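You operate a simulated robot arm through the tools that you are given. There is no shell and no other tool.

You run a simulated robot arm. Do the job below in one go: nothing can be reset, and whatever is moved stays where it is left.

JOB
Try the magnets on the blue and yellow dot sleeves, then cap them.
Fine: Stainless lets the magnet go: push each magnet up to its sleeve and let go; blue cap on the blue dot sleeve, yellow cap on the yellow; press them home; the third sleeve and its magnet stay. Drop and damage nothing, leave nothing switched on.

The check looks at the end state, three seconds after you hand in, the way a careful person would. Anything else that was tipped, shoved, dropped, spilled or broken makes it a failure. A push-on lid holds only when it is set on centred and level and pressed home; a screw cap is set on level and turned clockwise until tight.

ROBOT AND FRAMES
A 7-joint arm with a two-finger parallel gripper, fixed in place. Base frame: the origin is at the foot of the arm, x ahead of it, y to its left, z up; the work surface is at about z = 0. Lengths are in m, angles in rad, forces in N, time in s.
With the tool pointing down near the work surface it reaches from about 0.24 to 0.62 m from the base axis. Its first joint turns from -1.152 to 1.152 rad. Payload 2.6 kg.
Tool frame: the origin (TCP) lies between the finger pads and is the grasp point; the fingertips stand 0.03 m ahead of it; z points along the fingers, y is the line along which they close. Largest opening 0.094 m; finger width 0.028, thickness 0.01; the body of the gripper, 0.05 by 0.096 m, starts 0.055 m behind the TCP.
Orientation is that of the tool frame in the base frame, as a unit quaternion [w, x, y, z]. With the fingers straight down and closing along the base's y, the tool's x points along the base's -x, its y along +y and its z along -z.

CONTROLS
- The arm moves only by the tool nudge_tool. Its argument "motion" is a list of rows, each a list of 3 entries, a list of its own where there are three numbers: the shift along the tool's x, y, z in units of 200 mm (1.0 is 200 mm), then the turn, a rotation vector about the tool's x, y, z in units of 120 degrees (1.0 is 120 degrees), then the closure, from 0 (fully open) to 1 (shut). In form: [[[x, y, z], [rx, ry, rz], hand], ...]. A call has 1 to 20 rows; each row is the pose to reach, as a shift and turn from the pose commanded when the call began, along the tool's axes at that moment. A call with a number of a shift or a turn outside -1 to 1 is refused whole. Rows are played at 5 a second. More than 0.05 m and 0.15 rad between two rows, or a gripper value outside its range, and nothing of the call is played. A pose out of reach is approached as far as the arm can. The call stops where the force on the tool passes 40 N (or 10 N more than at its start, if that is more) or the arm is blocked; 0.2 s more then pass. Each finger travels about 0.072 m/s and halts on what it meets, pressing with about 28 N; the grip force reading is that of the motor and also rises with nothing between the fingers. The clock runs only during rows and for 0.2 s after the last one: add rows that repeat a pose to give the fingers time. The reply holds the time, the measured pose of the TCP, the force on the tool along the base axes, the opening and the grip force, in the units named above and with some noise, with the torque about the TCP (base axes, N m) and any sound that the robot's microphone picked up.
- Cameras (640 x 400 px; columns grow to the right, rows downward): "scene" is fixed at [0.042, 0.433, 0.5723]; the picture's right is [-0.72, -0.69, 0.00], its down [-0.35, 0.36, -0.86] and it looks along [0.60, -0.62, -0.50] (base axes); focal length 335 px, centre (320, 200). "wrist" rides on the gripper at [0.076, 0.014, -0.103] in the tool frame; the picture's right is [-0.18, 0.98, 0.00], its down [-0.75, -0.14, -0.64] and it looks along [-0.63, -0.12, 0.77] (tool axes); focal length 243 px, centre (320, 200). There is no depth. A picture from a camera that has moved, and an enlarged one, comes with that camera's place and axes in the base frame and with its lens.
- get_image(camera): a new picture of that camera. No time passes.
- enlarge(camera, box): a new picture of the part [left, top, right, bottom] of that camera's present view, enlarged. No time passes.
- sign_off(): hands the job in; it is judged then, once.

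Places have to be worked out from the pictures, the camera data and where the tool is seen. Open the gripper and draw the arm clear of the work before you hand the job in, unless the task says otherwise.

The tools are called by a JSON object that holds its "op" and its "data". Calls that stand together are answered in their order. nudge_tool: Moves the arm, as the interface text tells. Its arguments: {"type":"object","properties":{"motion":{"type":"array","items":{"type":"array"}}},"required":["motion"]} The other tools are called the same way: get_image (camera) takes a picture; enlarge (camera, box) takes an enlarged picture of a part of a camera's view; sign_off () hands the job in.

At the start:

```text
t: 0.0
tool_pos: [0.3674, -0.1514, 0.3502]
orientation: [0.0, 0.0, 1.0, 0.0]
contact_force: [0.1, -1.0, -0.3]
moment: [0.0, 0.02, 0.04]
gripper_width: 0.0941
grasp_force: 0.1
```

scene: 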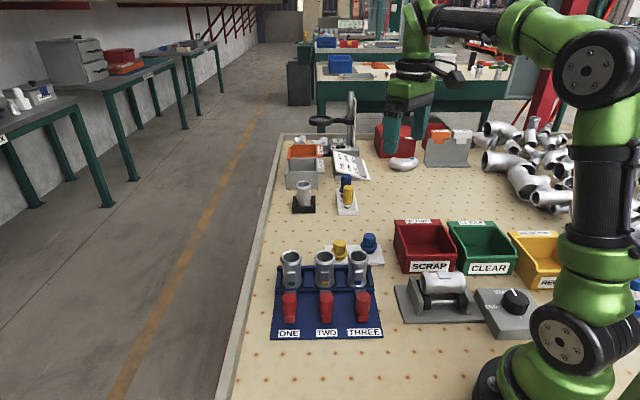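
wrist: 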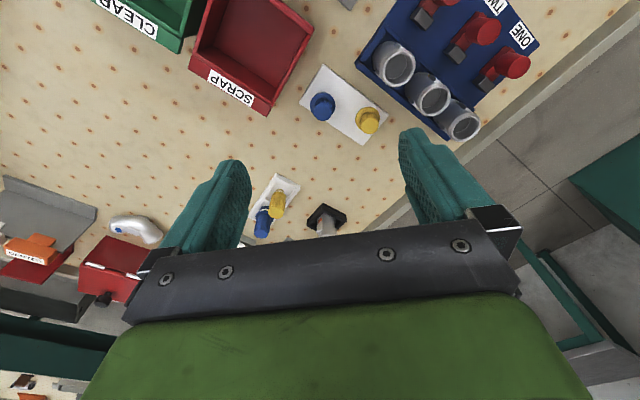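

I start by looking more closely at the fixture with the sleeves, the magnets and the caps before moving anything.

{"op": "enlarge", "data": {"camera": "scene", "box": [250, 230, 410, 350]}}

{"op": "enlarge", "data": {"camera": "scene", "box": [270, 120, 430, 230]}}

{"op": "enlarge", "data": {"camera": "scene", "box": [380, 210, 580, 350]}}

{"op": "enlarge", "data": {"camera": "wrist", "box": [290, 0, 550, 160]}}

{"op": "enlarge", "data": {"camera": "wrist", "box": [220, 150, 420, 270]}}

```text
3.33 times, centred on (330, 290) of scene
camera zoom: at [0.042, 0.433, 0.5723], right [-0.72, -0.69, 0.0], down [-0.35, 0.36, -0.86], along [0.6, -0.62, -0.5], focal length 1118 px, centre (287, -100)
```

zoom: 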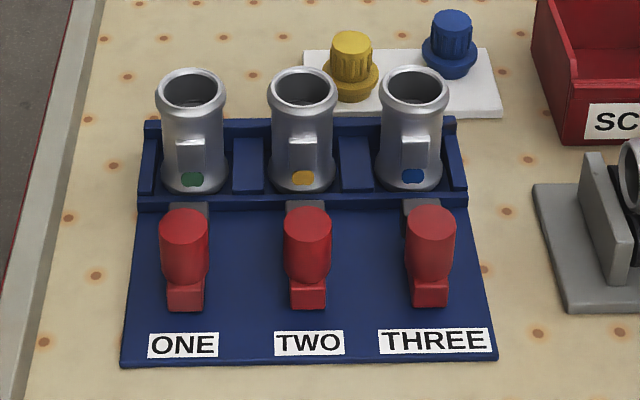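

```text
3.64 times, centred on (350, 175) of scene
camera zoom: at [0.042, 0.433, 0.5723], right [-0.72, -0.69, 0.0], down [-0.35, 0.36, -0.86], along [0.6, -0.62, -0.5], focal length 1220 px, centre (211, 291)
```

zoom: 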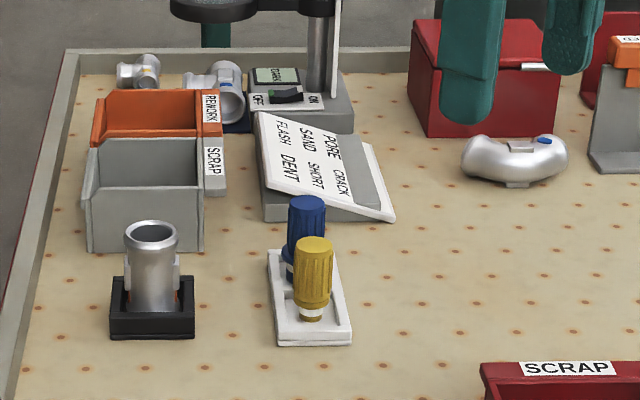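

```text
2.86 times, centred on (480, 280) of scene
camera zoom: at [0.042, 0.433, 0.5723], right [-0.72, -0.69, 0.0], down [-0.35, 0.36, -0.86], along [0.6, -0.62, -0.5], focal length 958 px, centre (-137, -29)
```

zoom: 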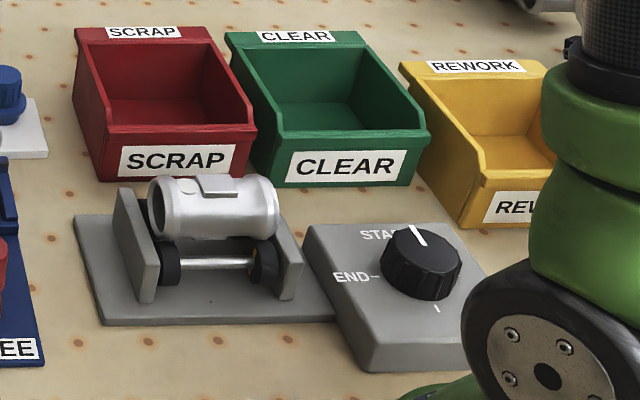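

```text
2.46 times, centred on (420, 80) of wrist
camera zoom: at [0.2918, -0.138, 0.4532], right [0.18, 0.98, 0.0], down [0.75, -0.14, 0.64], along [0.63, -0.12, -0.77], focal length 597 px, centre (74, 495)
```

zoom: 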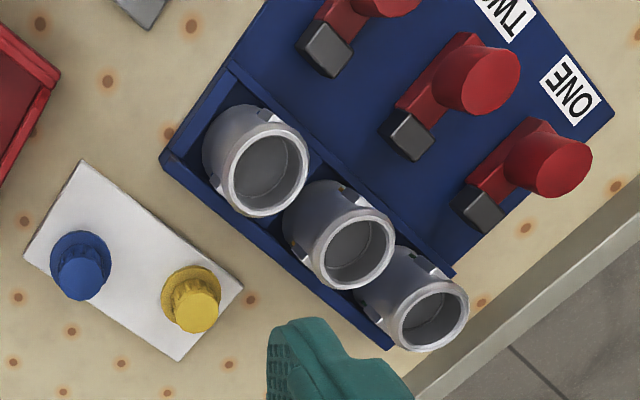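

```text
3.20 times, centred on (320, 210) of wrist
camera zoom: at [0.2918, -0.138, 0.4532], right [0.18, 0.98, 0.0], down [0.75, -0.14, 0.64], along [0.63, -0.12, -0.77], focal length 776 px, centre (320, 168)
```

zoom: 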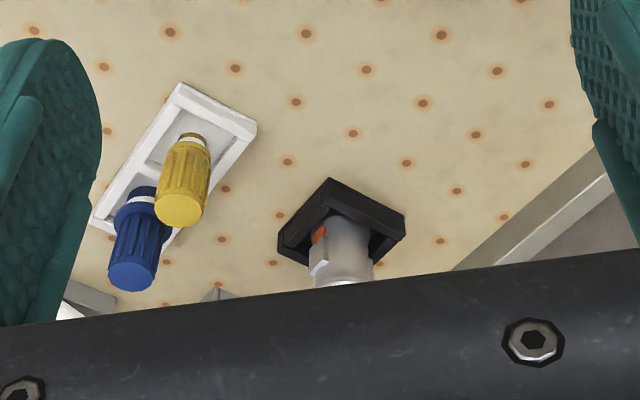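

The sleeves stand in a blue fixture turned about 45°, with the red magnets on the camera side; the capping plugs seem to sit on a white plate behind. I move the hand high over to the magnets' side and turn it 45° so the wrist camera looks at the fixture.

{"op": "nudge_tool", "data": {"motion": [[[0, 0.125, 0], [0, 0, 0.046875], 0], [[0, 0.25, 0], [0, 0, 0.09375], 0], [[0, 0.375, 0], [0, 0, 0.140625], 0], [[0, 0.5, 0], [0, 0, 0.1875], 0], [[0, 0.625, 0], [0, 0, 0.234375], 0], [[0, 0.75, 0], [0, 0, 0.28125], 0], [[0, 0.875, 0.1], [0, 0, 0.328125], 0], [[0, 1.0, 0.25], [0, 0, 0.375], 0], [[0, 1.0, 0.4], [0, 0, 0.375], 0]]}}

{"op": "get_image", "data": {"camera": "wrist"}}

{"op": "get_image", "data": {"camera": "scene"}}

```text
t: 2.0
tool_pos: [0.3667, 0.05, 0.2679]
orientation: [0.002, 0.383, 0.924, 0.0]
contact_force: [-0.1, 0.4, -0.2]
moment: [-0.02, 0.0, -0.02]
gripper_width: 0.0943
grasp_force: 0.1
```

```text
taken
camera wrist: at [0.322, 0.1132, 0.3719], right [0.83, 0.56, 0.0], down [0.43, -0.63, 0.64], along [0.36, -0.53, -0.77], focal length 243 px, centre (320, 200)
```

wrist: 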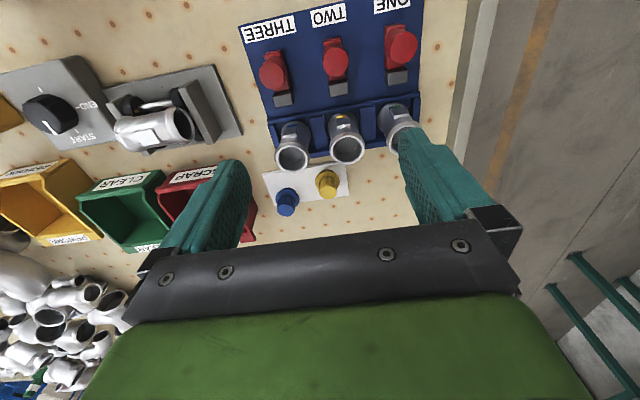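

```text
taken
```

scene: 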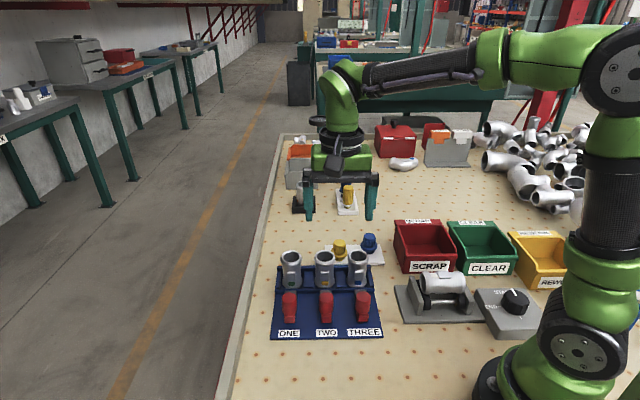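

The hand is now over the sleeves with the fingers along the sleeve row. I take enlarged wrist views to locate magnets, sleeves and caps precisely.

{"op": "enlarge", "data": {"camera": "wrist", "box": [230, 0, 430, 125]}}

{"op": "enlarge", "data": {"camera": "wrist", "box": [250, 100, 430, 220]}}

{"op": "enlarge", "data": {"camera": "scene", "box": [270, 240, 390, 345]}}

```text
3.20 times, centred on (330, 62) of wrist
camera zoom: at [0.322, 0.1132, 0.3719], right [0.83, 0.56, 0.0], down [0.43, -0.63, 0.64], along [0.36, -0.53, -0.77], focal length 776 px, centre (288, 640)
```

zoom: 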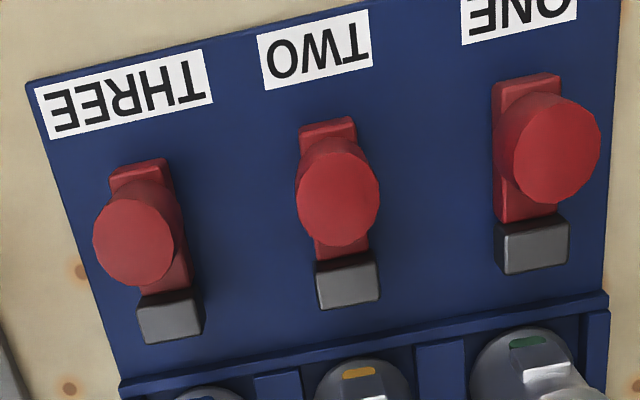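

```text
3.33 times, centred on (340, 160) of wrist
camera zoom: at [0.322, 0.1132, 0.3719], right [0.83, 0.56, 0.0], down [0.43, -0.63, 0.64], along [0.36, -0.53, -0.77], focal length 809 px, centre (253, 333)
```

zoom: 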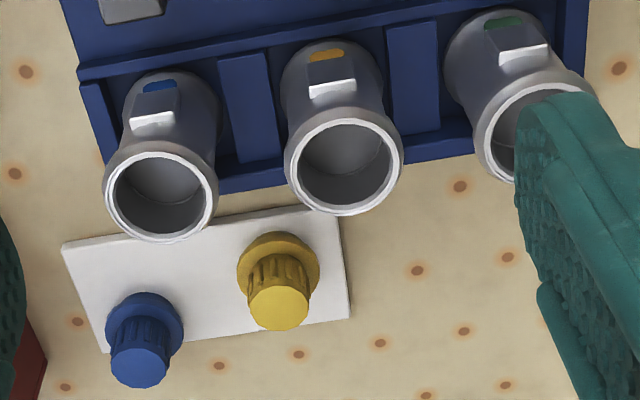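

```text
3.81 times, centred on (330, 292) of scene
camera zoom: at [0.042, 0.433, 0.5723], right [-0.72, -0.69, 0.0], down [-0.35, 0.36, -0.86], along [0.6, -0.62, -0.5], focal length 1278 px, centre (282, -152)
```

zoom: 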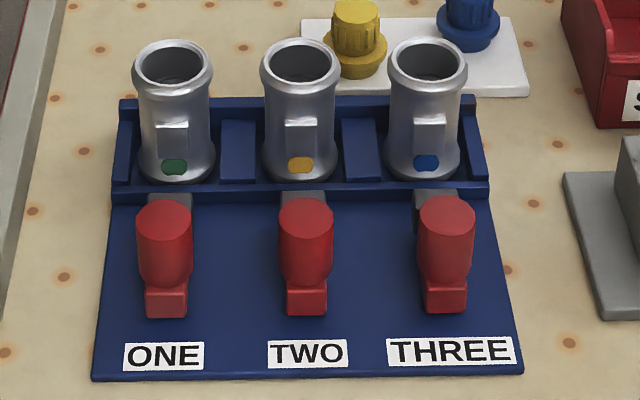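

Triangulating both views: sleeve tops are at about z = 0.092 and magnet knobs top out at about z = 0.072, with a low rail between pole and sleeve. I enlarge further to judge the rail height against the magnet pole, and look at the caps.

{"op": "enlarge", "data": {"camera": "scene", "box": [335, 270, 385, 325]}}

{"op": "enlarge", "data": {"camera": "scene", "box": [300, 265, 350, 320]}}

{"op": "enlarge", "data": {"camera": "wrist", "box": [250, 30, 360, 110]}}

{"op": "enlarge", "data": {"camera": "scene", "box": [320, 225, 390, 270]}}

```text
7.27 times, centred on (360, 298) of scene
camera zoom: at [0.042, 0.433, 0.5723], right [-0.72, -0.69, 0.0], down [-0.35, 0.36, -0.86], along [0.6, -0.62, -0.5], focal length 2439 px, centre (29, -509)
```

zoom: 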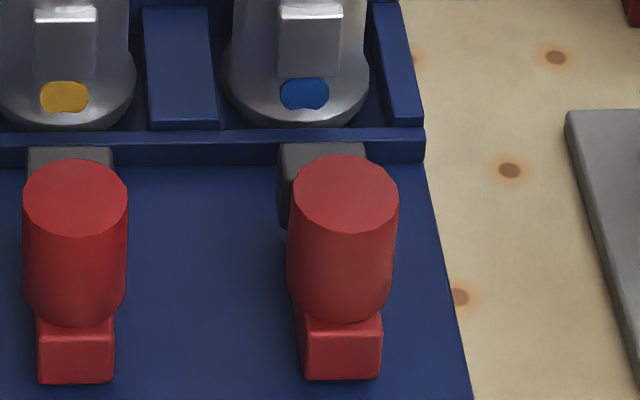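

```text
7.27 times, centred on (325, 292) of scene
camera zoom: at [0.042, 0.433, 0.5723], right [-0.72, -0.69, 0.0], down [-0.35, 0.36, -0.86], along [0.6, -0.62, -0.5], focal length 2439 px, centre (284, -473)
```

zoom: 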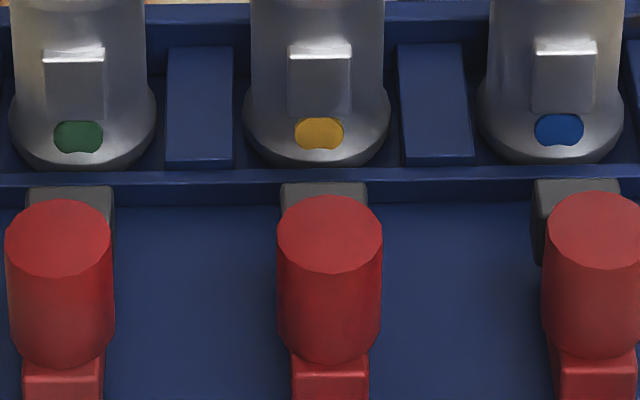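

```text
5.00 times, centred on (305, 70) of wrist
camera zoom: at [0.322, 0.1132, 0.3719], right [0.83, 0.56, 0.0], down [0.43, -0.63, 0.64], along [0.36, -0.53, -0.77], focal length 1213 px, centre (395, 850)
```

zoom: 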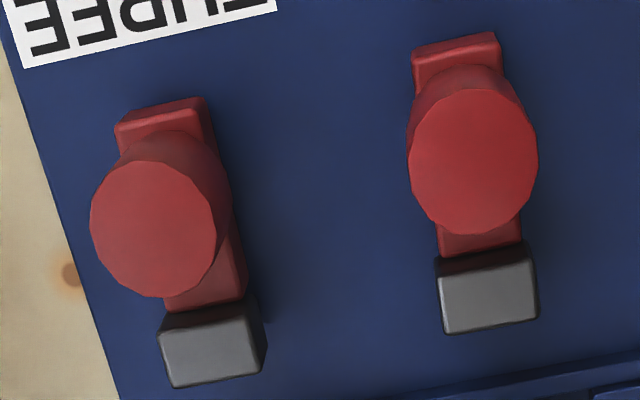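

```text
8.89 times, centred on (355, 248) of scene
camera zoom: at [0.042, 0.433, 0.5723], right [-0.72, -0.69, 0.0], down [-0.35, 0.36, -0.86], along [0.6, -0.62, -0.5], focal length 2981 px, centre (9, -222)
```

zoom: 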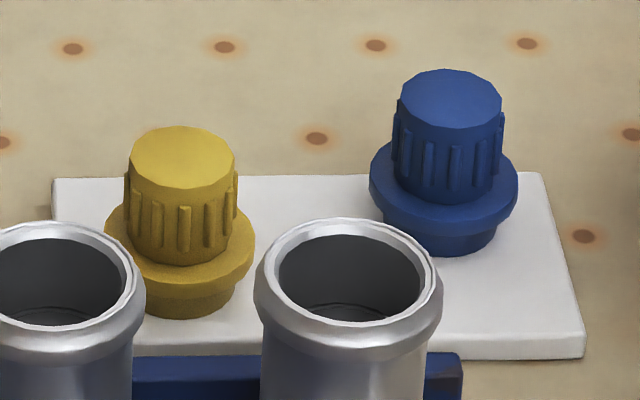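

The pole block is raised (about z 0.027–0.047) so it clears the rail (top about 0.023). I put the blue-dot magnet's knob (sleeve THREE) at p≈0.205, s≈0.2415 along my 45° axes, i.e. about (0.316, 0.026). I move above it with the fingers half closed and check the alignment.

{"op": "nudge_tool", "data": {"motion": [[[0.05, -0.133, 0], [0, 0, 0], 0.2], [[0.095, -0.266, 0.1], [0, 0, 0], 0.4], [[0.095, -0.266, 0.3], [0, 0, 0], 0.43], [[0.095, -0.266, 0.5], [0, 0, 0], 0.43], [[0.095, -0.266, 0.64], [0, 0, 0], 0.43], [[0.095, -0.266, 0.64], [0, 0, 0], 0.43]]}}

{"op": "get_image", "data": {"camera": "wrist"}}

{"op": "enlarge", "data": {"camera": "scene", "box": [290, 190, 410, 340]}}

```text
t: 3.4
tool_pos: [0.3147, 0.0244, 0.1405]
orientation: [0.0, 0.383, 0.924, 0.001]
contact_force: [-0.4, 0.6, -0.2]
moment: [0.01, 0.01, 0.01]
gripper_width: 0.0534
grasp_force: 0.1
```

```text
taken
camera wrist: at [0.2727, 0.0878, 0.2429], right [0.83, 0.56, 0.0], down [0.43, -0.63, 0.64], along [0.36, -0.53, -0.77], focal length 243 px, centre (320, 200)
```

wrist: 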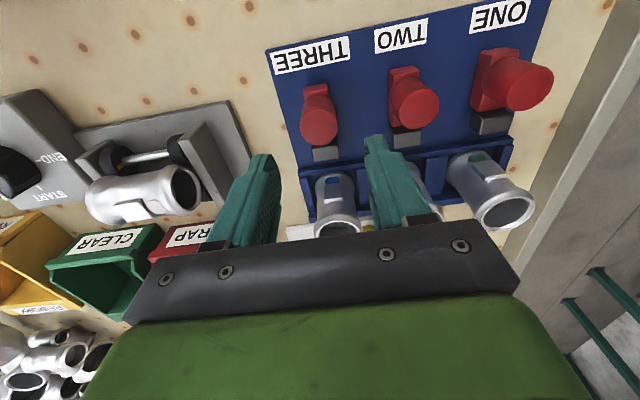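

```text
2.67 times, centred on (350, 265) of scene
camera zoom: at [0.042, 0.433, 0.5723], right [-0.72, -0.69, 0.0], down [-0.35, 0.36, -0.86], along [0.6, -0.62, -0.5], focal length 894 px, centre (240, 27)
```

zoom: 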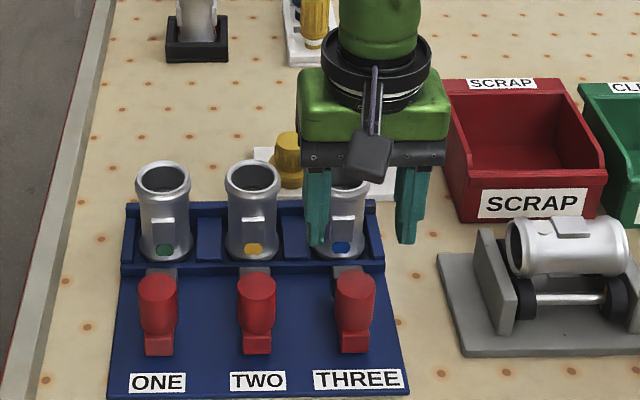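

Scene and wrist views agree: the fingers straddle the THREE knob to within a millimetre or two. I lower to about z = 0.06 around the knob, without closing yet.

{"op": "nudge_tool", "data": {"motion": [[[0.005, 0.005, 0.15], [0, 0, 0], 0.43], [[0.005, 0.005, 0.3], [0, 0, 0], 0.43], [[0.005, 0.005, 0.4], [0, 0, 0], 0.43]]}}

{"op": "get_image", "data": {"camera": "wrist"}}

{"op": "enlarge", "data": {"camera": "scene", "box": [310, 230, 410, 330]}}

```text
t: 4.2
tool_pos: [0.3169, 0.0253, 0.0606]
orientation: [0.0, 0.383, 0.924, 0.0]
contact_force: [0.8, -0.2, 0.5]
moment: [0.0, 0.04, 0.01]
gripper_width: 0.0538
grasp_force: 0.1
```

```text
taken
camera wrist: at [0.2738, 0.0894, 0.164], right [0.83, 0.56, 0.0], down [0.43, -0.63, 0.64], along [0.36, -0.53, -0.77], focal length 243 px, centre (320, 200)
```

wrist: 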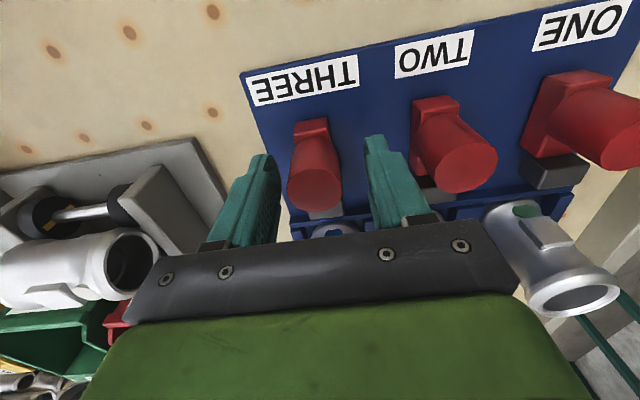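

```text
4.00 times, centred on (360, 280) of scene
camera zoom: at [0.042, 0.433, 0.5723], right [-0.72, -0.69, 0.0], down [-0.35, 0.36, -0.86], along [0.6, -0.62, -0.5], focal length 1342 px, centre (160, -120)
```

zoom: 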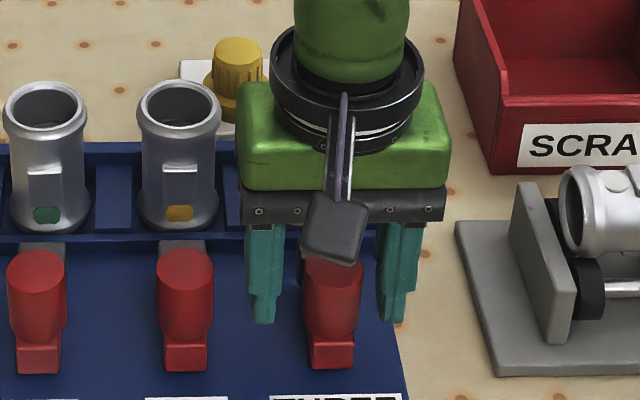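

The knob sits between the fingers with even gaps and no contact force. I close on it in place.

{"op": "nudge_tool", "data": {"motion": [[[0, 0, 0], [0, 0, 0], 0.6], [[0, 0, 0], [0, 0, 0], 0.75], [[0, 0, 0], [0, 0, 0], 0.9], [[0, 0, 0], [0, 0, 0], 0.9]]}}

{"op": "enlarge", "data": {"camera": "scene", "box": [310, 230, 410, 330]}}

```text
t: 5.2
tool_pos: [0.3148, 0.0252, 0.0614]
orientation: [-0.003, 0.385, 0.923, -0.002]
contact_force: [-23.6, -24.8, 8.1]
moment: [0.24, -0.38, -0.02]
gripper_width: 0.0291
grasp_force: 45.5
```

```text
4.00 times, centred on (360, 280) of scene
camera zoom: at [0.0419, 0.433, 0.5723], right [-0.72, -0.69, 0.0], down [-0.35, 0.36, -0.86], along [0.6, -0.62, -0.5], focal length 1342 px, centre (160, -120)
```

zoom: 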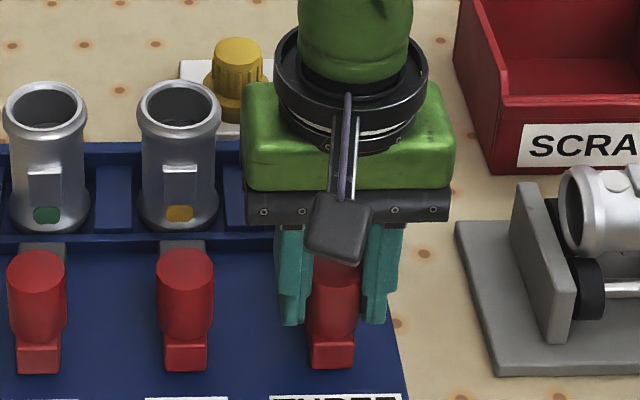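

The knob is held (29 mm) but a ~34 N side load shows the magnet is guided sideways and my hand is about 1.6 mm too far along +s. I ease the hand back that amount to unload it.

{"op": "nudge_tool", "data": {"motion": [[[0, -0.004, 0], [0, 0, 0], 0.9], [[0, -0.008, 0], [0, 0, 0], 0.9], [[0, -0.008, 0], [0, 0, 0], 0.9]]}}

```text
t: 6.0
tool_pos: [0.3143, 0.0252, 0.0615]
orientation: [0.001, 0.383, 0.924, 0.001]
contact_force: [-11.7, -17.8, -8.6]
moment: [0.64, -0.14, -0.21]
gripper_width: 0.0293
grasp_force: 45.2
```

The side load dropped to about 21 N along −s; I ease another millimetre.

{"op": "nudge_tool", "data": {"motion": [[[0, -0.005, 0], [0, 0, 0], 0.9], [[0, -0.007, 0], [0, 0, 0], 0.9], [[0, -0.007, 0], [0, 0, 0], 0.9]]}}

```text
t: 6.6
tool_pos: [0.3154, 0.0236, 0.0621]
orientation: [0.0, 0.38, 0.925, 0.0]
contact_force: [3.8, 0.2, -2.9]
moment: [-0.27, 0.65, -0.06]
gripper_width: 0.0292
grasp_force: 44.8
stopped in row 3: the force on the tool passed its limit at 43 N (the readings are from after the stop); the commanded pose is now the measured one
```

The call stopped on a brief force spike but the load is now near zero. I check that the magnet is still flat and square.

{"op": "enlarge", "data": {"camera": "scene", "box": [310, 240, 390, 330]}}

{"op": "enlarge", "data": {"camera": "wrist", "box": [220, 80, 420, 240]}}

```text
4.44 times, centred on (350, 285) of scene
camera zoom: at [0.042, 0.433, 0.5723], right [-0.72, -0.69, 0.0], down [-0.35, 0.36, -0.86], along [0.6, -0.62, -0.5], focal length 1491 px, centre (187, -178)
```

zoom: 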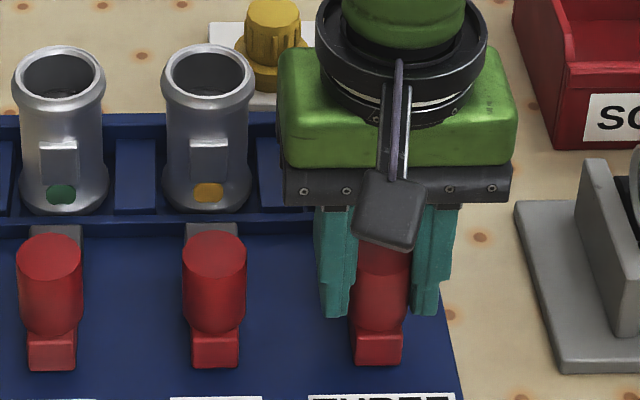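

```text
2.50 times, centred on (320, 160) of wrist
camera zoom: at [0.2713, 0.0874, 0.1637], right [0.82, 0.57, 0.0], down [0.44, -0.63, 0.64], along [0.36, -0.53, -0.77], focal length 606 px, centre (320, 300)
```

zoom: 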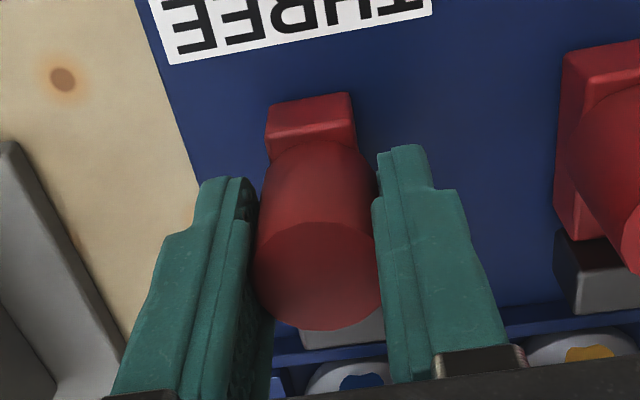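

The magnet is square and flat in the grip. I push it toward the sleeve in small steps, watching the force.

{"op": "nudge_tool", "data": {"motion": [[[-0.0125, 0, 0], [0, 0, 0], 0.9], [[-0.025, 0, 0], [0, 0, 0], 0.9], [[-0.0375, 0, 0], [0, 0, 0], 0.9], [[-0.05, 0, 0], [0, 0, 0], 0.9]]}}

```text
t: 7.6
tool_pos: [0.3212, 0.0177, 0.0612]
orientation: [0.0, 0.38, 0.925, 0.0]
contact_force: [1.1, 2.9, 6.9]
moment: [-0.43, 0.54, 0.21]
gripper_width: 0.029
grasp_force: 44.6
```

It slides easily (about 9 mm so far, low force). I continue another 15 mm.

{"op": "nudge_tool", "data": {"motion": [[[-0.0125, 0, 0], [0, 0, 0], 0.9], [[-0.025, 0, 0], [0, 0, 0], 0.9], [[-0.0375, 0, 0], [0, 0, 0], 0.9], [[-0.05, 0, 0], [0, 0, 0], 0.9], [[-0.0625, 0, 0], [0, 0, 0], 0.9], [[-0.075, 0, 0], [0, 0, 0], 0.9]]}}

{"op": "enlarge", "data": {"camera": "scene", "box": [310, 240, 390, 330]}}

{"op": "enlarge", "data": {"camera": "wrist", "box": [220, 80, 420, 240]}}

```text
t: 9.0
tool_pos: [0.3326, 0.0062, 0.061]
orientation: [0.0, 0.381, 0.925, 0.0]
contact_force: [-4.9, -3.6, 11.6]
moment: [0.64, -0.14, 0.17]
gripper_width: 0.0292
grasp_force: 45.3
```

```text
4.44 times, centred on (350, 285) of scene
camera zoom: at [0.0419, 0.433, 0.5723], right [-0.72, -0.69, 0.0], down [-0.35, 0.36, -0.86], along [0.6, -0.62, -0.5], focal length 1491 px, centre (187, -178)
```

zoom: 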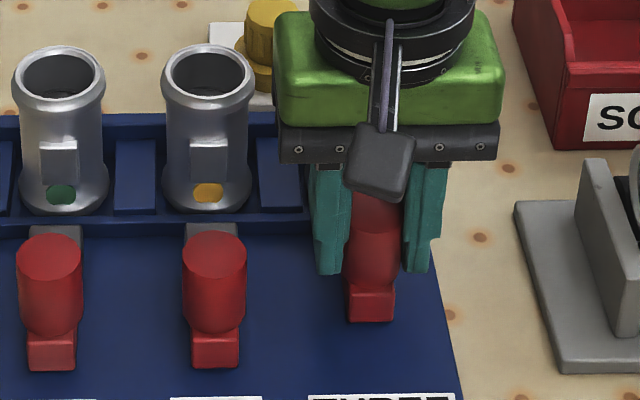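

```text
2.50 times, centred on (320, 160) of wrist
camera zoom: at [0.2893, 0.0695, 0.1637], right [0.82, 0.57, 0.0], down [0.44, -0.63, 0.64], along [0.36, -0.53, -0.77], focal length 606 px, centre (320, 300)
```

zoom: 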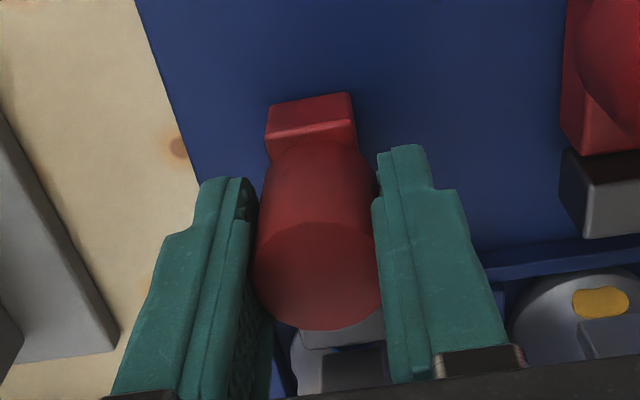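

About 25 mm of travel done; the pole is nearly at the sleeve's flat pad. I creep forward in 1 mm steps to feel contact.

{"op": "nudge_tool", "data": {"motion": [[[-0.005, 0, 0], [0, 0, 0], 0.9], [[-0.01, 0, 0], [0, 0, 0], 0.9], [[-0.015, 0, 0], [0, 0, 0], 0.9]]}}

{"op": "enlarge", "data": {"camera": "wrist", "box": [260, 160, 400, 240]}}

```text
t: 9.8
tool_pos: [0.3353, 0.0051, 0.0604]
orientation: [-0.001, 0.38, 0.925, 0.0]
contact_force: [-0.9, -0.5, -11.6]
moment: [0.15, -0.98, -0.25]
gripper_width: 0.029
grasp_force: 44.8
```

```text
4.57 times, centred on (330, 200) of wrist
camera zoom: at [0.2912, 0.0675, 0.1638], right [0.82, 0.57, 0.0], down [0.44, -0.63, 0.64], along [0.36, -0.53, -0.77], focal length 1109 px, centre (274, 200)
```

zoom: 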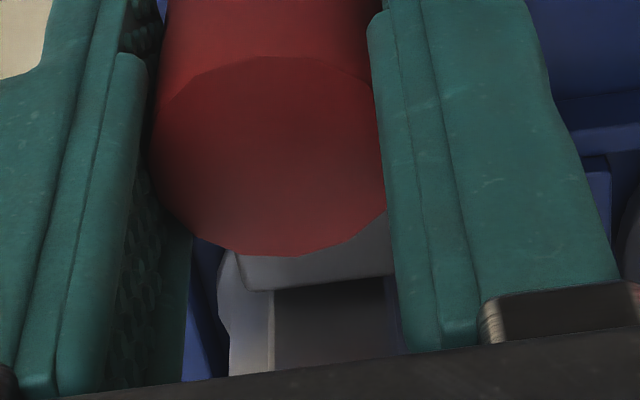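

No clear resistance yet along the push direction. I keep creeping 1 mm at a time.

{"op": "nudge_tool", "data": {"motion": [[[-0.005, 0, 0], [0, 0, 0], 0.9], [[-0.01, 0, 0], [0, 0, 0], 0.9]]}}

{"op": "enlarge", "data": {"camera": "scene", "box": [320, 250, 390, 320]}}

```text
t: 10.4
tool_pos: [0.3366, 0.0031, 0.0608]
orientation: [-0.001, 0.381, 0.925, -0.001]
contact_force: [-6.1, -5.1, 8.7]
moment: [1.11, 0.32, 0.38]
gripper_width: 0.0292
grasp_force: 45.1
```

```text
5.71 times, centred on (355, 285) of scene
camera zoom: at [0.0419, 0.433, 0.5723], right [-0.72, -0.69, 0.0], down [-0.35, 0.36, -0.86], along [0.6, -0.62, -0.5], focal length 1917 px, centre (120, -286)
```

zoom: 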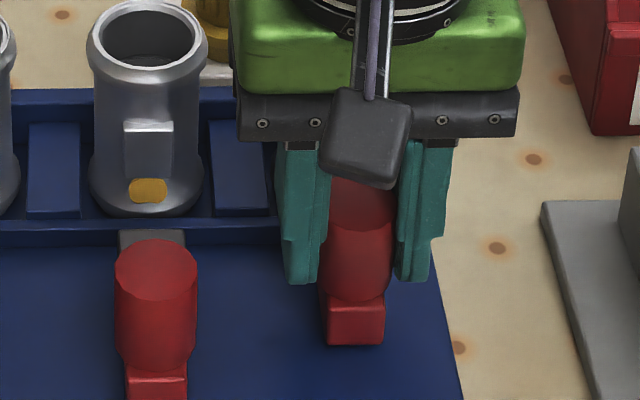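

Hand is at p≈0.236 (about 30 mm of travel) with still no push resistance; continuing in 1 mm steps.

{"op": "nudge_tool", "data": {"motion": [[[-0.005, 0, 0], [0, 0, 0], 0.9], [[-0.01, 0, 0], [0, 0, 0], 0.9]]}}

{"op": "enlarge", "data": {"camera": "wrist", "box": [260, 160, 400, 240]}}

```text
t: 11.0
tool_pos: [0.3371, 0.0017, 0.0618]
orientation: [0.0, 0.383, 0.924, 0.0]
contact_force: [-15.3, -11.5, 28.1]
moment: [0.7, 0.18, 0.27]
gripper_width: 0.0291
grasp_force: 45.1
```

```text
4.57 times, centred on (330, 200) of wrist
camera zoom: at [0.2946, 0.0644, 0.1636], right [0.82, 0.57, 0.0], down [0.43, -0.63, 0.64], along [0.36, -0.53, -0.77], focal length 1109 px, centre (274, 200)
```

zoom: 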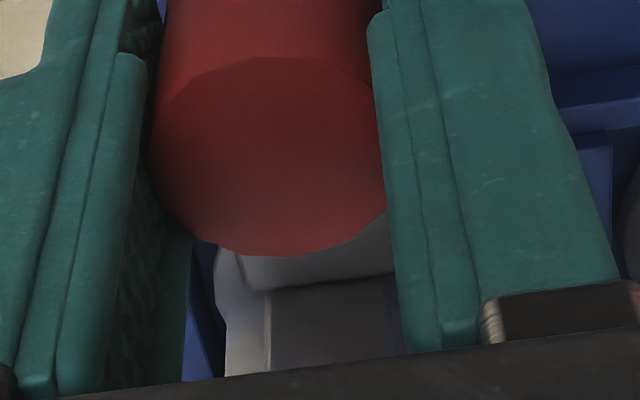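

Vertical load has risen to 28 N, which may be the pole meeting the pad. I hold still a moment to read a settled value.

{"op": "nudge_tool", "data": {"motion": [[[0, 0, 0], [0, 0, 0], 0.9]]}}

```text
t: 11.4
tool_pos: [0.3379, 0.0007, 0.0634]
orientation: [0.0, 0.382, 0.924, 0.0]
contact_force: [-15.9, -14.6, 36.5]
moment: [-0.38, 0.89, -0.15]
gripper_width: 0.0291
grasp_force: 45.0
```

The upward load keeps growing while holding, so I look before doing anything else.

{"op": "enlarge", "data": {"camera": "scene", "box": [320, 250, 390, 320]}}

{"op": "get_image", "data": {"camera": "wrist"}}

```text
5.71 times, centred on (355, 285) of scene
camera zoom: at [0.0418, 0.433, 0.5723], right [-0.72, -0.69, 0.0], down [-0.35, 0.36, -0.86], along [0.6, -0.62, -0.5], focal length 1917 px, centre (120, -286)
```

zoom: 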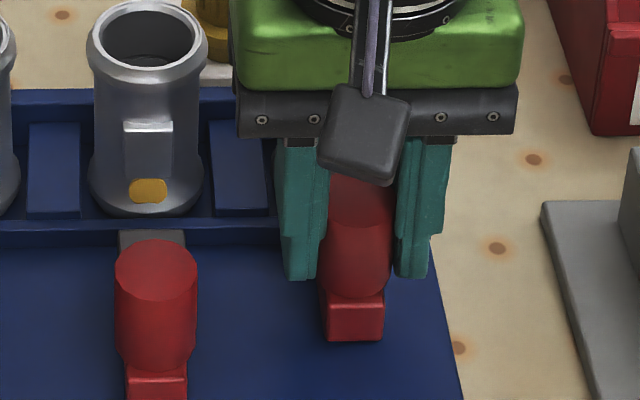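

```text
taken
camera wrist: at [0.2947, 0.0643, 0.1635], right [0.82, 0.57, 0.0], down [0.43, -0.63, 0.64], along [0.36, -0.53, -0.77], focal length 243 px, centre (320, 200)
```

wrist: 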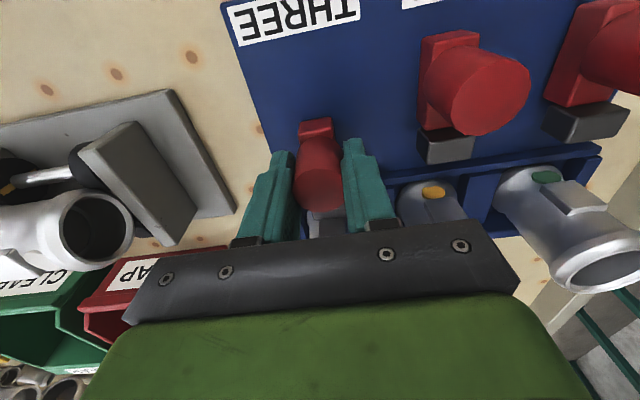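

Camera-derived pose says the hand has travelled about 33 mm, which puts the pole (front ~0.280) right at the sleeve pad (~0.280). The remaining load is crosswise to the slide, so I let go now by opening the fingers in place.

{"op": "nudge_tool", "data": {"motion": [[[0, 0, 0], [0, 0, 0], 0.6], [[0, 0, 0], [0, 0, 0], 0.45], [[0, 0, 0], [0, 0, 0], 0.43], [[0, 0, 0], [0, 0, 0], 0.43]]}}

{"op": "get_image", "data": {"camera": "wrist"}}

{"op": "enlarge", "data": {"camera": "scene", "box": [320, 250, 390, 320]}}

```text
t: 12.4
tool_pos: [0.3382, 0.0022, 0.0612]
orientation: [0.0, 0.38, 0.925, 0.0]
contact_force: [0.6, 0.0, -0.5]
moment: [0.01, -0.01, -0.02]
gripper_width: 0.0537
grasp_force: 0.1
```

```text
taken
camera wrist: at [0.2945, 0.0652, 0.1629], right [0.82, 0.57, 0.0], down [0.44, -0.63, 0.64], along [0.36, -0.53, -0.77], focal length 243 px, centre (320, 200)
```

wrist: 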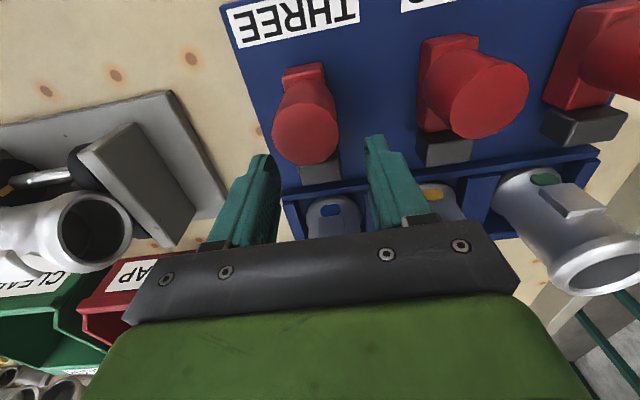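

```text
5.71 times, centred on (355, 285) of scene
camera zoom: at [0.042, 0.433, 0.5723], right [-0.72, -0.69, 0.0], down [-0.35, 0.36, -0.86], along [0.6, -0.62, -0.5], focal length 1917 px, centre (120, -286)
```

zoom: 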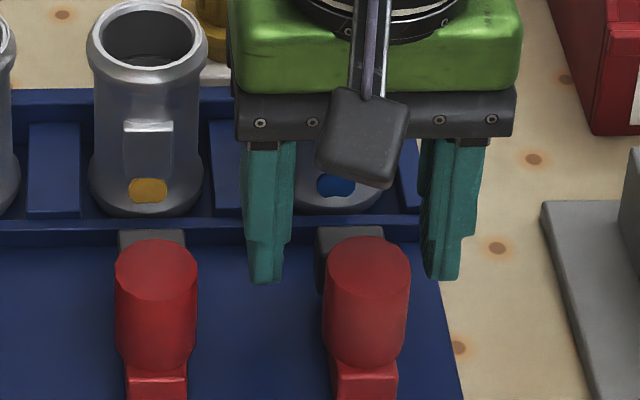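

On release the magnet slid back by itself (spring return), so sleeve THREE let it go, but I did not feel a clear contact along the push direction. I repeat it to be sure: back along the slide with open fingers, then a gentle regrip.

{"op": "nudge_tool", "data": {"motion": [[[0.06, 0, 0], [0, 0, 0], 0.43], [[0.12, 0, 0], [0, 0, 0], 0.43], [[0.165, 0, 0], [0, 0, 0], 0.43], [[0.165, 0, 0], [0, 0, 0], 0.43]]}}

{"op": "get_image", "data": {"camera": "wrist"}}

{"op": "enlarge", "data": {"camera": "scene", "box": [320, 250, 390, 320]}}

```text
t: 13.4
tool_pos: [0.3133, 0.0267, 0.0607]
orientation: [-0.001, 0.381, 0.925, 0.001]
contact_force: [0.4, -0.6, 0.0]
moment: [0.0, 0.03, 0.03]
gripper_width: 0.0537
grasp_force: 0.0
```

```text
taken
camera wrist: at [0.2697, 0.0886, 0.1638], right [0.82, 0.57, 0.0], down [0.44, -0.63, 0.64], along [0.36, -0.53, -0.77], focal length 243 px, centre (320, 200)
```

wrist: 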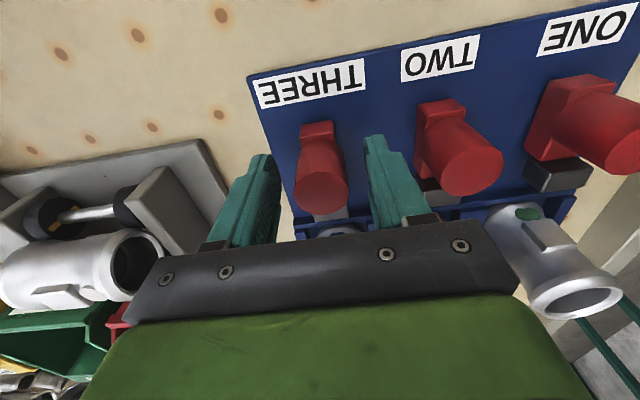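

```text
5.71 times, centred on (355, 285) of scene
camera zoom: at [0.042, 0.433, 0.5723], right [-0.72, -0.69, 0.0], down [-0.35, 0.36, -0.86], along [0.6, -0.62, -0.5], focal length 1917 px, centre (120, -286)
```

zoom: 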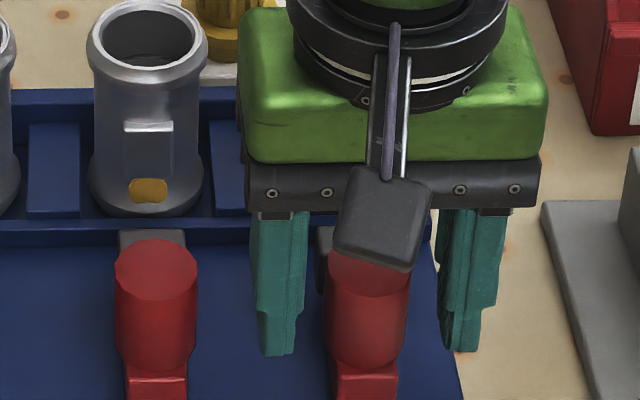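

Knob is centred between the fingers in both views. I close gently with a smaller over-closure to avoid side loads.

{"op": "nudge_tool", "data": {"motion": [[[0, 0, 0], [0, 0, 0], 0.6], [[0, 0, 0], [0, 0, 0], 0.67], [[0, 0, 0], [0, 0, 0], 0.71], [[0, 0, 0], [0, 0, 0], 0.71]]}}

```text
t: 14.4
tool_pos: [0.3141, 0.0267, 0.0615]
orientation: [0.0, 0.381, 0.925, 0.0]
contact_force: [3.8, 2.0, -0.3]
moment: [-0.23, 0.3, 0.06]
gripper_width: 0.0293
grasp_force: 45.5
```

Balanced grip with only ~4 N side load. I push 30 mm in 2.5 mm steps.

{"op": "nudge_tool", "data": {"motion": [[[-0.0125, 0, 0], [0, 0, 0], 0.71], [[-0.025, 0, 0], [0, 0, 0], 0.71], [[-0.0375, 0, 0], [0, 0, 0], 0.71], [[-0.05, 0, 0], [0, 0, 0], 0.71], [[-0.0625, 0, 0], [0, 0, 0], 0.71], [[-0.075, 0, 0], [0, 0, 0], 0.71], [[-0.0875, 0, 0], [0, 0, 0], 0.71], [[-0.1, 0, 0], [0, 0, 0], 0.71], [[-0.1125, 0, 0], [0, 0, 0], 0.71], [[-0.125, 0, 0], [0, 0, 0], 0.71], [[-0.1375, 0, 0], [0, 0, 0], 0.71], [[-0.15, 0, 0], [0, 0, 0], 0.71]]}}

{"op": "enlarge", "data": {"camera": "wrist", "box": [260, 160, 400, 240]}}

```text
t: 17.0
tool_pos: [0.3349, 0.0043, 0.0605]
orientation: [0.0, 0.381, 0.925, 0.0]
contact_force: [-7.0, -5.1, 15.4]
moment: [-0.45, 0.28, -0.35]
gripper_width: 0.0292
grasp_force: 45.1
```

```text
4.57 times, centred on (330, 200) of wrist
camera zoom: at [0.2916, 0.0671, 0.1638], right [0.82, 0.57, 0.0], down [0.43, -0.63, 0.64], along [0.36, -0.53, -0.77], focal length 1109 px, centre (274, 200)
```

zoom: 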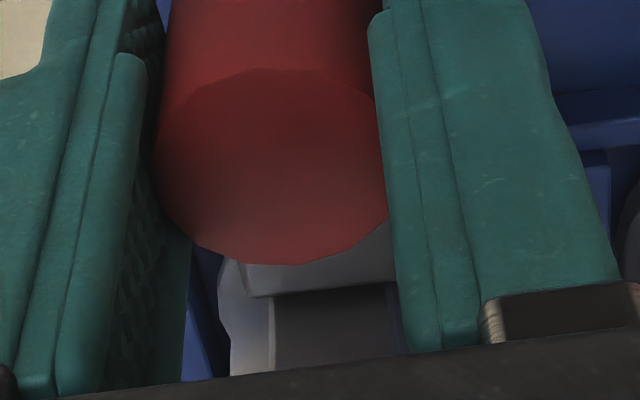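

About 31 mm of travel now. I continue in single 1 mm steps looking for a push-back along the slide.

{"op": "nudge_tool", "data": {"motion": [[[-0.005, 0, 0], [0, 0, 0], 0.71], [[-0.01, 0, 0], [0, 0, 0], 0.71]]}}

{"op": "enlarge", "data": {"camera": "wrist", "box": [260, 160, 400, 240]}}

```text
t: 17.6
tool_pos: [0.3362, 0.0026, 0.0605]
orientation: [0.0, 0.381, 0.925, 0.0]
contact_force: [-8.8, -8.5, 11.8]
moment: [-0.09, -0.86, -0.1]
gripper_width: 0.0293
grasp_force: 45.0
```

```text
4.57 times, centred on (330, 200) of wrist
camera zoom: at [0.2929, 0.0658, 0.1638], right [0.82, 0.57, 0.0], down [0.44, -0.63, 0.64], along [0.36, -0.53, -0.77], focal length 1109 px, centre (274, 200)
```

zoom: 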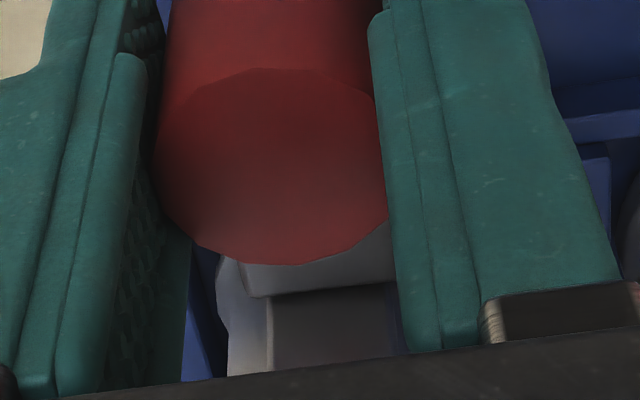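

Still no resistance along the slide; two more 1 mm steps.

{"op": "nudge_tool", "data": {"motion": [[[-0.005, 0, 0], [0, 0, 0], 0.71], [[-0.01, 0, 0], [0, 0, 0], 0.71]]}}

{"op": "enlarge", "data": {"camera": "wrist", "box": [260, 160, 400, 240]}}

```text
t: 18.2
tool_pos: [0.3375, 0.0019, 0.0609]
orientation: [-0.003, 0.381, 0.925, 0.0]
contact_force: [-19.5, -8.7, 18.4]
moment: [-0.14, -0.81, -0.08]
gripper_width: 0.0289
grasp_force: 44.6
```

```text
4.57 times, centred on (330, 200) of wrist
camera zoom: at [0.2943, 0.065, 0.164], right [0.82, 0.57, 0.0], down [0.44, -0.63, 0.64], along [0.36, -0.53, -0.77], focal length 1109 px, centre (274, 200)
```

zoom: 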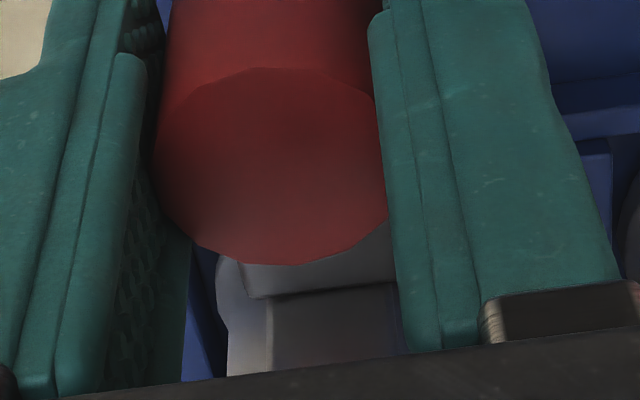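

Push-back along the slide is now appearing (about −8 N). One more millimetre to confirm contact.

{"op": "nudge_tool", "data": {"motion": [[[-0.003, 0, 0], [0, 0, 0], 0.71], [[-0.005, 0, 0], [0, 0, 0], 0.71]]}}

{"op": "enlarge", "data": {"camera": "wrist", "box": [260, 160, 400, 240]}}

{"op": "enlarge", "data": {"camera": "scene", "box": [320, 250, 390, 320]}}

```text
t: 18.8
tool_pos: [0.3368, 0.0011, 0.0618]
orientation: [-0.002, 0.38, 0.925, 0.0]
contact_force: [-21.3, -7.3, 19.8]
moment: [0.49, 0.0, -0.11]
gripper_width: 0.0293
grasp_force: 45.3
```

```text
4.57 times, centred on (330, 200) of wrist
camera zoom: at [0.2943, 0.0649, 0.164], right [0.82, 0.57, 0.0], down [0.44, -0.63, 0.64], along [0.36, -0.53, -0.77], focal length 1109 px, centre (274, 200)
```

zoom: 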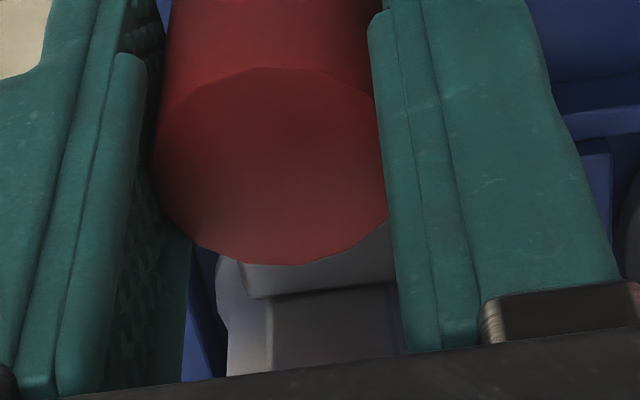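

```text
5.71 times, centred on (355, 285) of scene
camera zoom: at [0.0419, 0.433, 0.5723], right [-0.72, -0.69, 0.0], down [-0.35, 0.36, -0.86], along [0.6, -0.62, -0.5], focal length 1917 px, centre (120, -286)
```

zoom: 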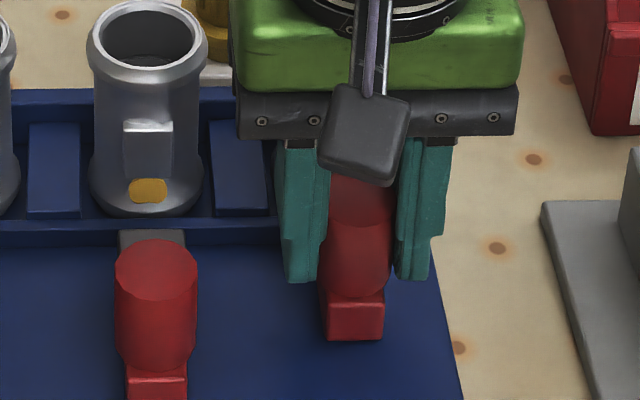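

The hand did not advance for the last commanded millimetre, so the pole is firmly against the sleeve. I let go by opening.

{"op": "nudge_tool", "data": {"motion": [[[0, 0, 0], [0, 0, 0], 0.6], [[0, 0, 0], [0, 0, 0], 0.45], [[0, 0, 0], [0, 0, 0], 0.43], [[0, 0, 0], [0, 0, 0], 0.43]]}}

{"op": "enlarge", "data": {"camera": "scene", "box": [320, 250, 390, 320]}}

```text
t: 19.8
tool_pos: [0.3395, 0.001, 0.0617]
orientation: [0.0, 0.381, 0.925, 0.0]
contact_force: [-0.9, 0.5, -0.5]
moment: [-0.02, 0.02, 0.0]
gripper_width: 0.0537
grasp_force: 0.1
```

```text
5.71 times, centred on (355, 285) of scene
camera zoom: at [0.042, 0.433, 0.5723], right [-0.72, -0.69, 0.0], down [-0.35, 0.36, -0.86], along [0.6, -0.62, -0.5], focal length 1917 px, centre (120, -286)
```

zoom: 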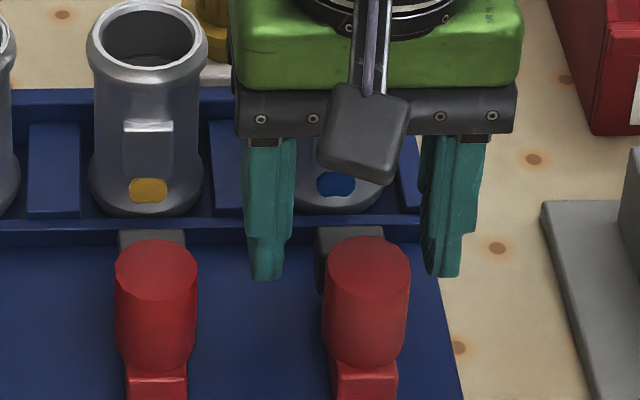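

The magnet sprang back: the blue-dot sleeve passes. I now raise, shift 73 mm along the row to magnet TWO (yellow dot) and come down around its knob.

{"op": "nudge_tool", "data": {"motion": [[[0.05, 0, -0.15], [0, 0, 0], 0.43], [[0.12, 0, -0.33], [0, 0, 0], 0.43], [[0.18, 0.15, -0.35], [0, 0, 0], 0.43], [[0.18, 0.3665, -0.35], [0, 0, 0], 0.43], [[0.18, 0.3665, -0.35], [0, 0, 0], 0.43]]}}

{"op": "get_image", "data": {"camera": "wrist"}}

{"op": "enlarge", "data": {"camera": "scene", "box": [280, 220, 380, 320]}}

```text
t: 21.0
tool_pos: [0.3634, 0.0778, 0.1299]
orientation: [0.0, 0.381, 0.925, 0.0]
contact_force: [-0.1, 0.1, -0.9]
moment: [0.02, 0.01, 0.0]
gripper_width: 0.0536
grasp_force: 0.1
```

```text
taken
camera wrist: at [0.3203, 0.141, 0.2323], right [0.82, 0.57, 0.0], down [0.44, -0.63, 0.64], along [0.36, -0.53, -0.77], focal length 243 px, centre (320, 200)
```

wrist: 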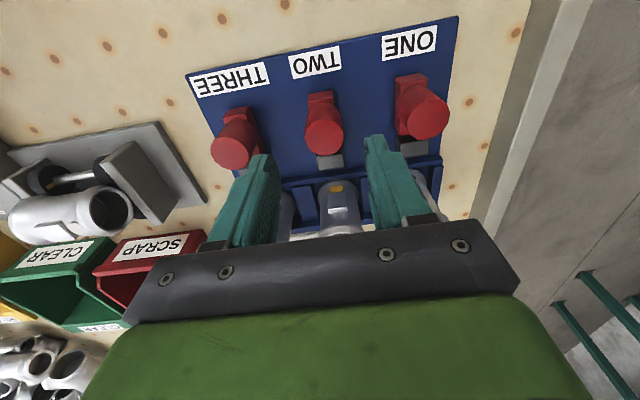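

```text
4.00 times, centred on (330, 270) of scene
camera zoom: at [0.042, 0.433, 0.5723], right [-0.72, -0.69, 0.0], down [-0.35, 0.36, -0.86], along [0.6, -0.62, -0.5], focal length 1342 px, centre (280, -80)
```

zoom: 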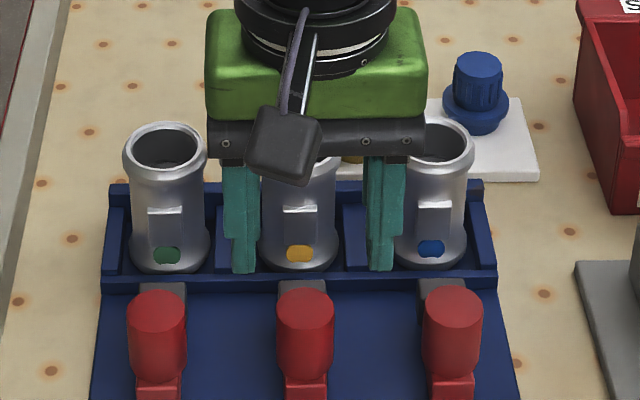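

Both views put the TWO knob about 2.2 mm further along +s than the hand. I correct that and descend around the knob.

{"op": "nudge_tool", "data": {"motion": [[[0, 0.011, 0.1], [0, 0, 0], 0.43], [[0, 0.011, 0.25], [0, 0, 0], 0.43], [[0, 0.011, 0.345], [0, 0, 0], 0.43], [[0, 0.011, 0.345], [0, 0, 0], 0.43]]}}

{"op": "get_image", "data": {"camera": "wrist"}}

{"op": "enlarge", "data": {"camera": "scene", "box": [290, 240, 360, 310]}}

```text
t: 22.0
tool_pos: [0.3658, 0.0795, 0.0623]
orientation: [0.0, 0.38, 0.925, 0.0]
contact_force: [1.0, -0.2, 0.1]
moment: [0.01, 0.01, -0.01]
gripper_width: 0.0534
grasp_force: 0.1
```

```text
taken
camera wrist: at [0.322, 0.1424, 0.164], right [0.82, 0.57, 0.0], down [0.44, -0.63, 0.64], along [0.36, -0.53, -0.77], focal length 243 px, centre (320, 200)
```

wrist: 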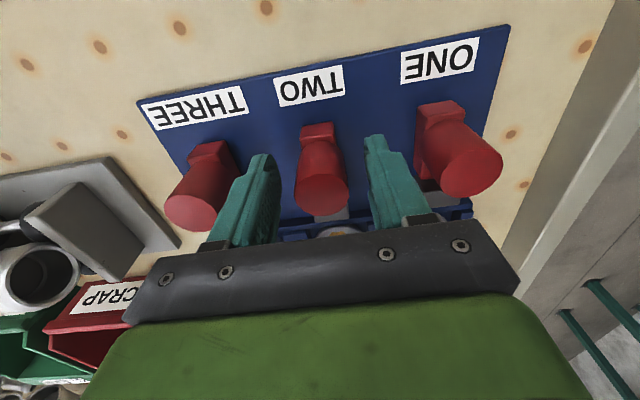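

```text
5.71 times, centred on (325, 275) of scene
camera zoom: at [0.042, 0.433, 0.5723], right [-0.72, -0.69, 0.0], down [-0.35, 0.36, -0.86], along [0.6, -0.62, -0.5], focal length 1917 px, centre (291, -229)
```

zoom: 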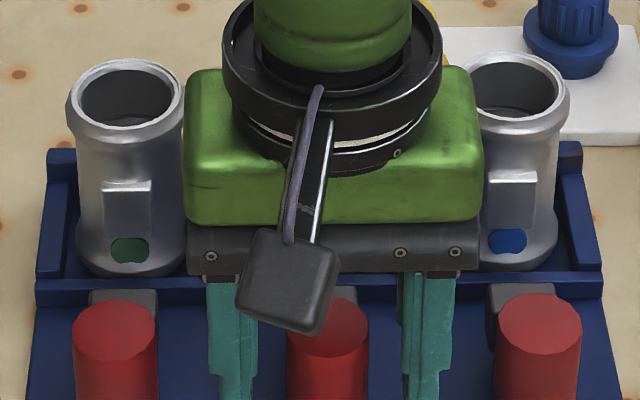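

The knob's picture column matches the balanced grip I had on THREE. I close gently.

{"op": "nudge_tool", "data": {"motion": [[[0, 0, 0], [0, 0, 0], 0.6], [[0, 0, 0], [0, 0, 0], 0.67], [[0, 0, 0], [0, 0, 0], 0.71], [[0, 0, 0], [0, 0, 0], 0.71]]}}

```text
t: 23.0
tool_pos: [0.3654, 0.079, 0.0621]
orientation: [0.001, 0.38, 0.925, 0.0]
contact_force: [2.2, 1.9, -2.9]
moment: [0.06, 0.02, 0.29]
gripper_width: 0.0307
grasp_force: 45.6
```

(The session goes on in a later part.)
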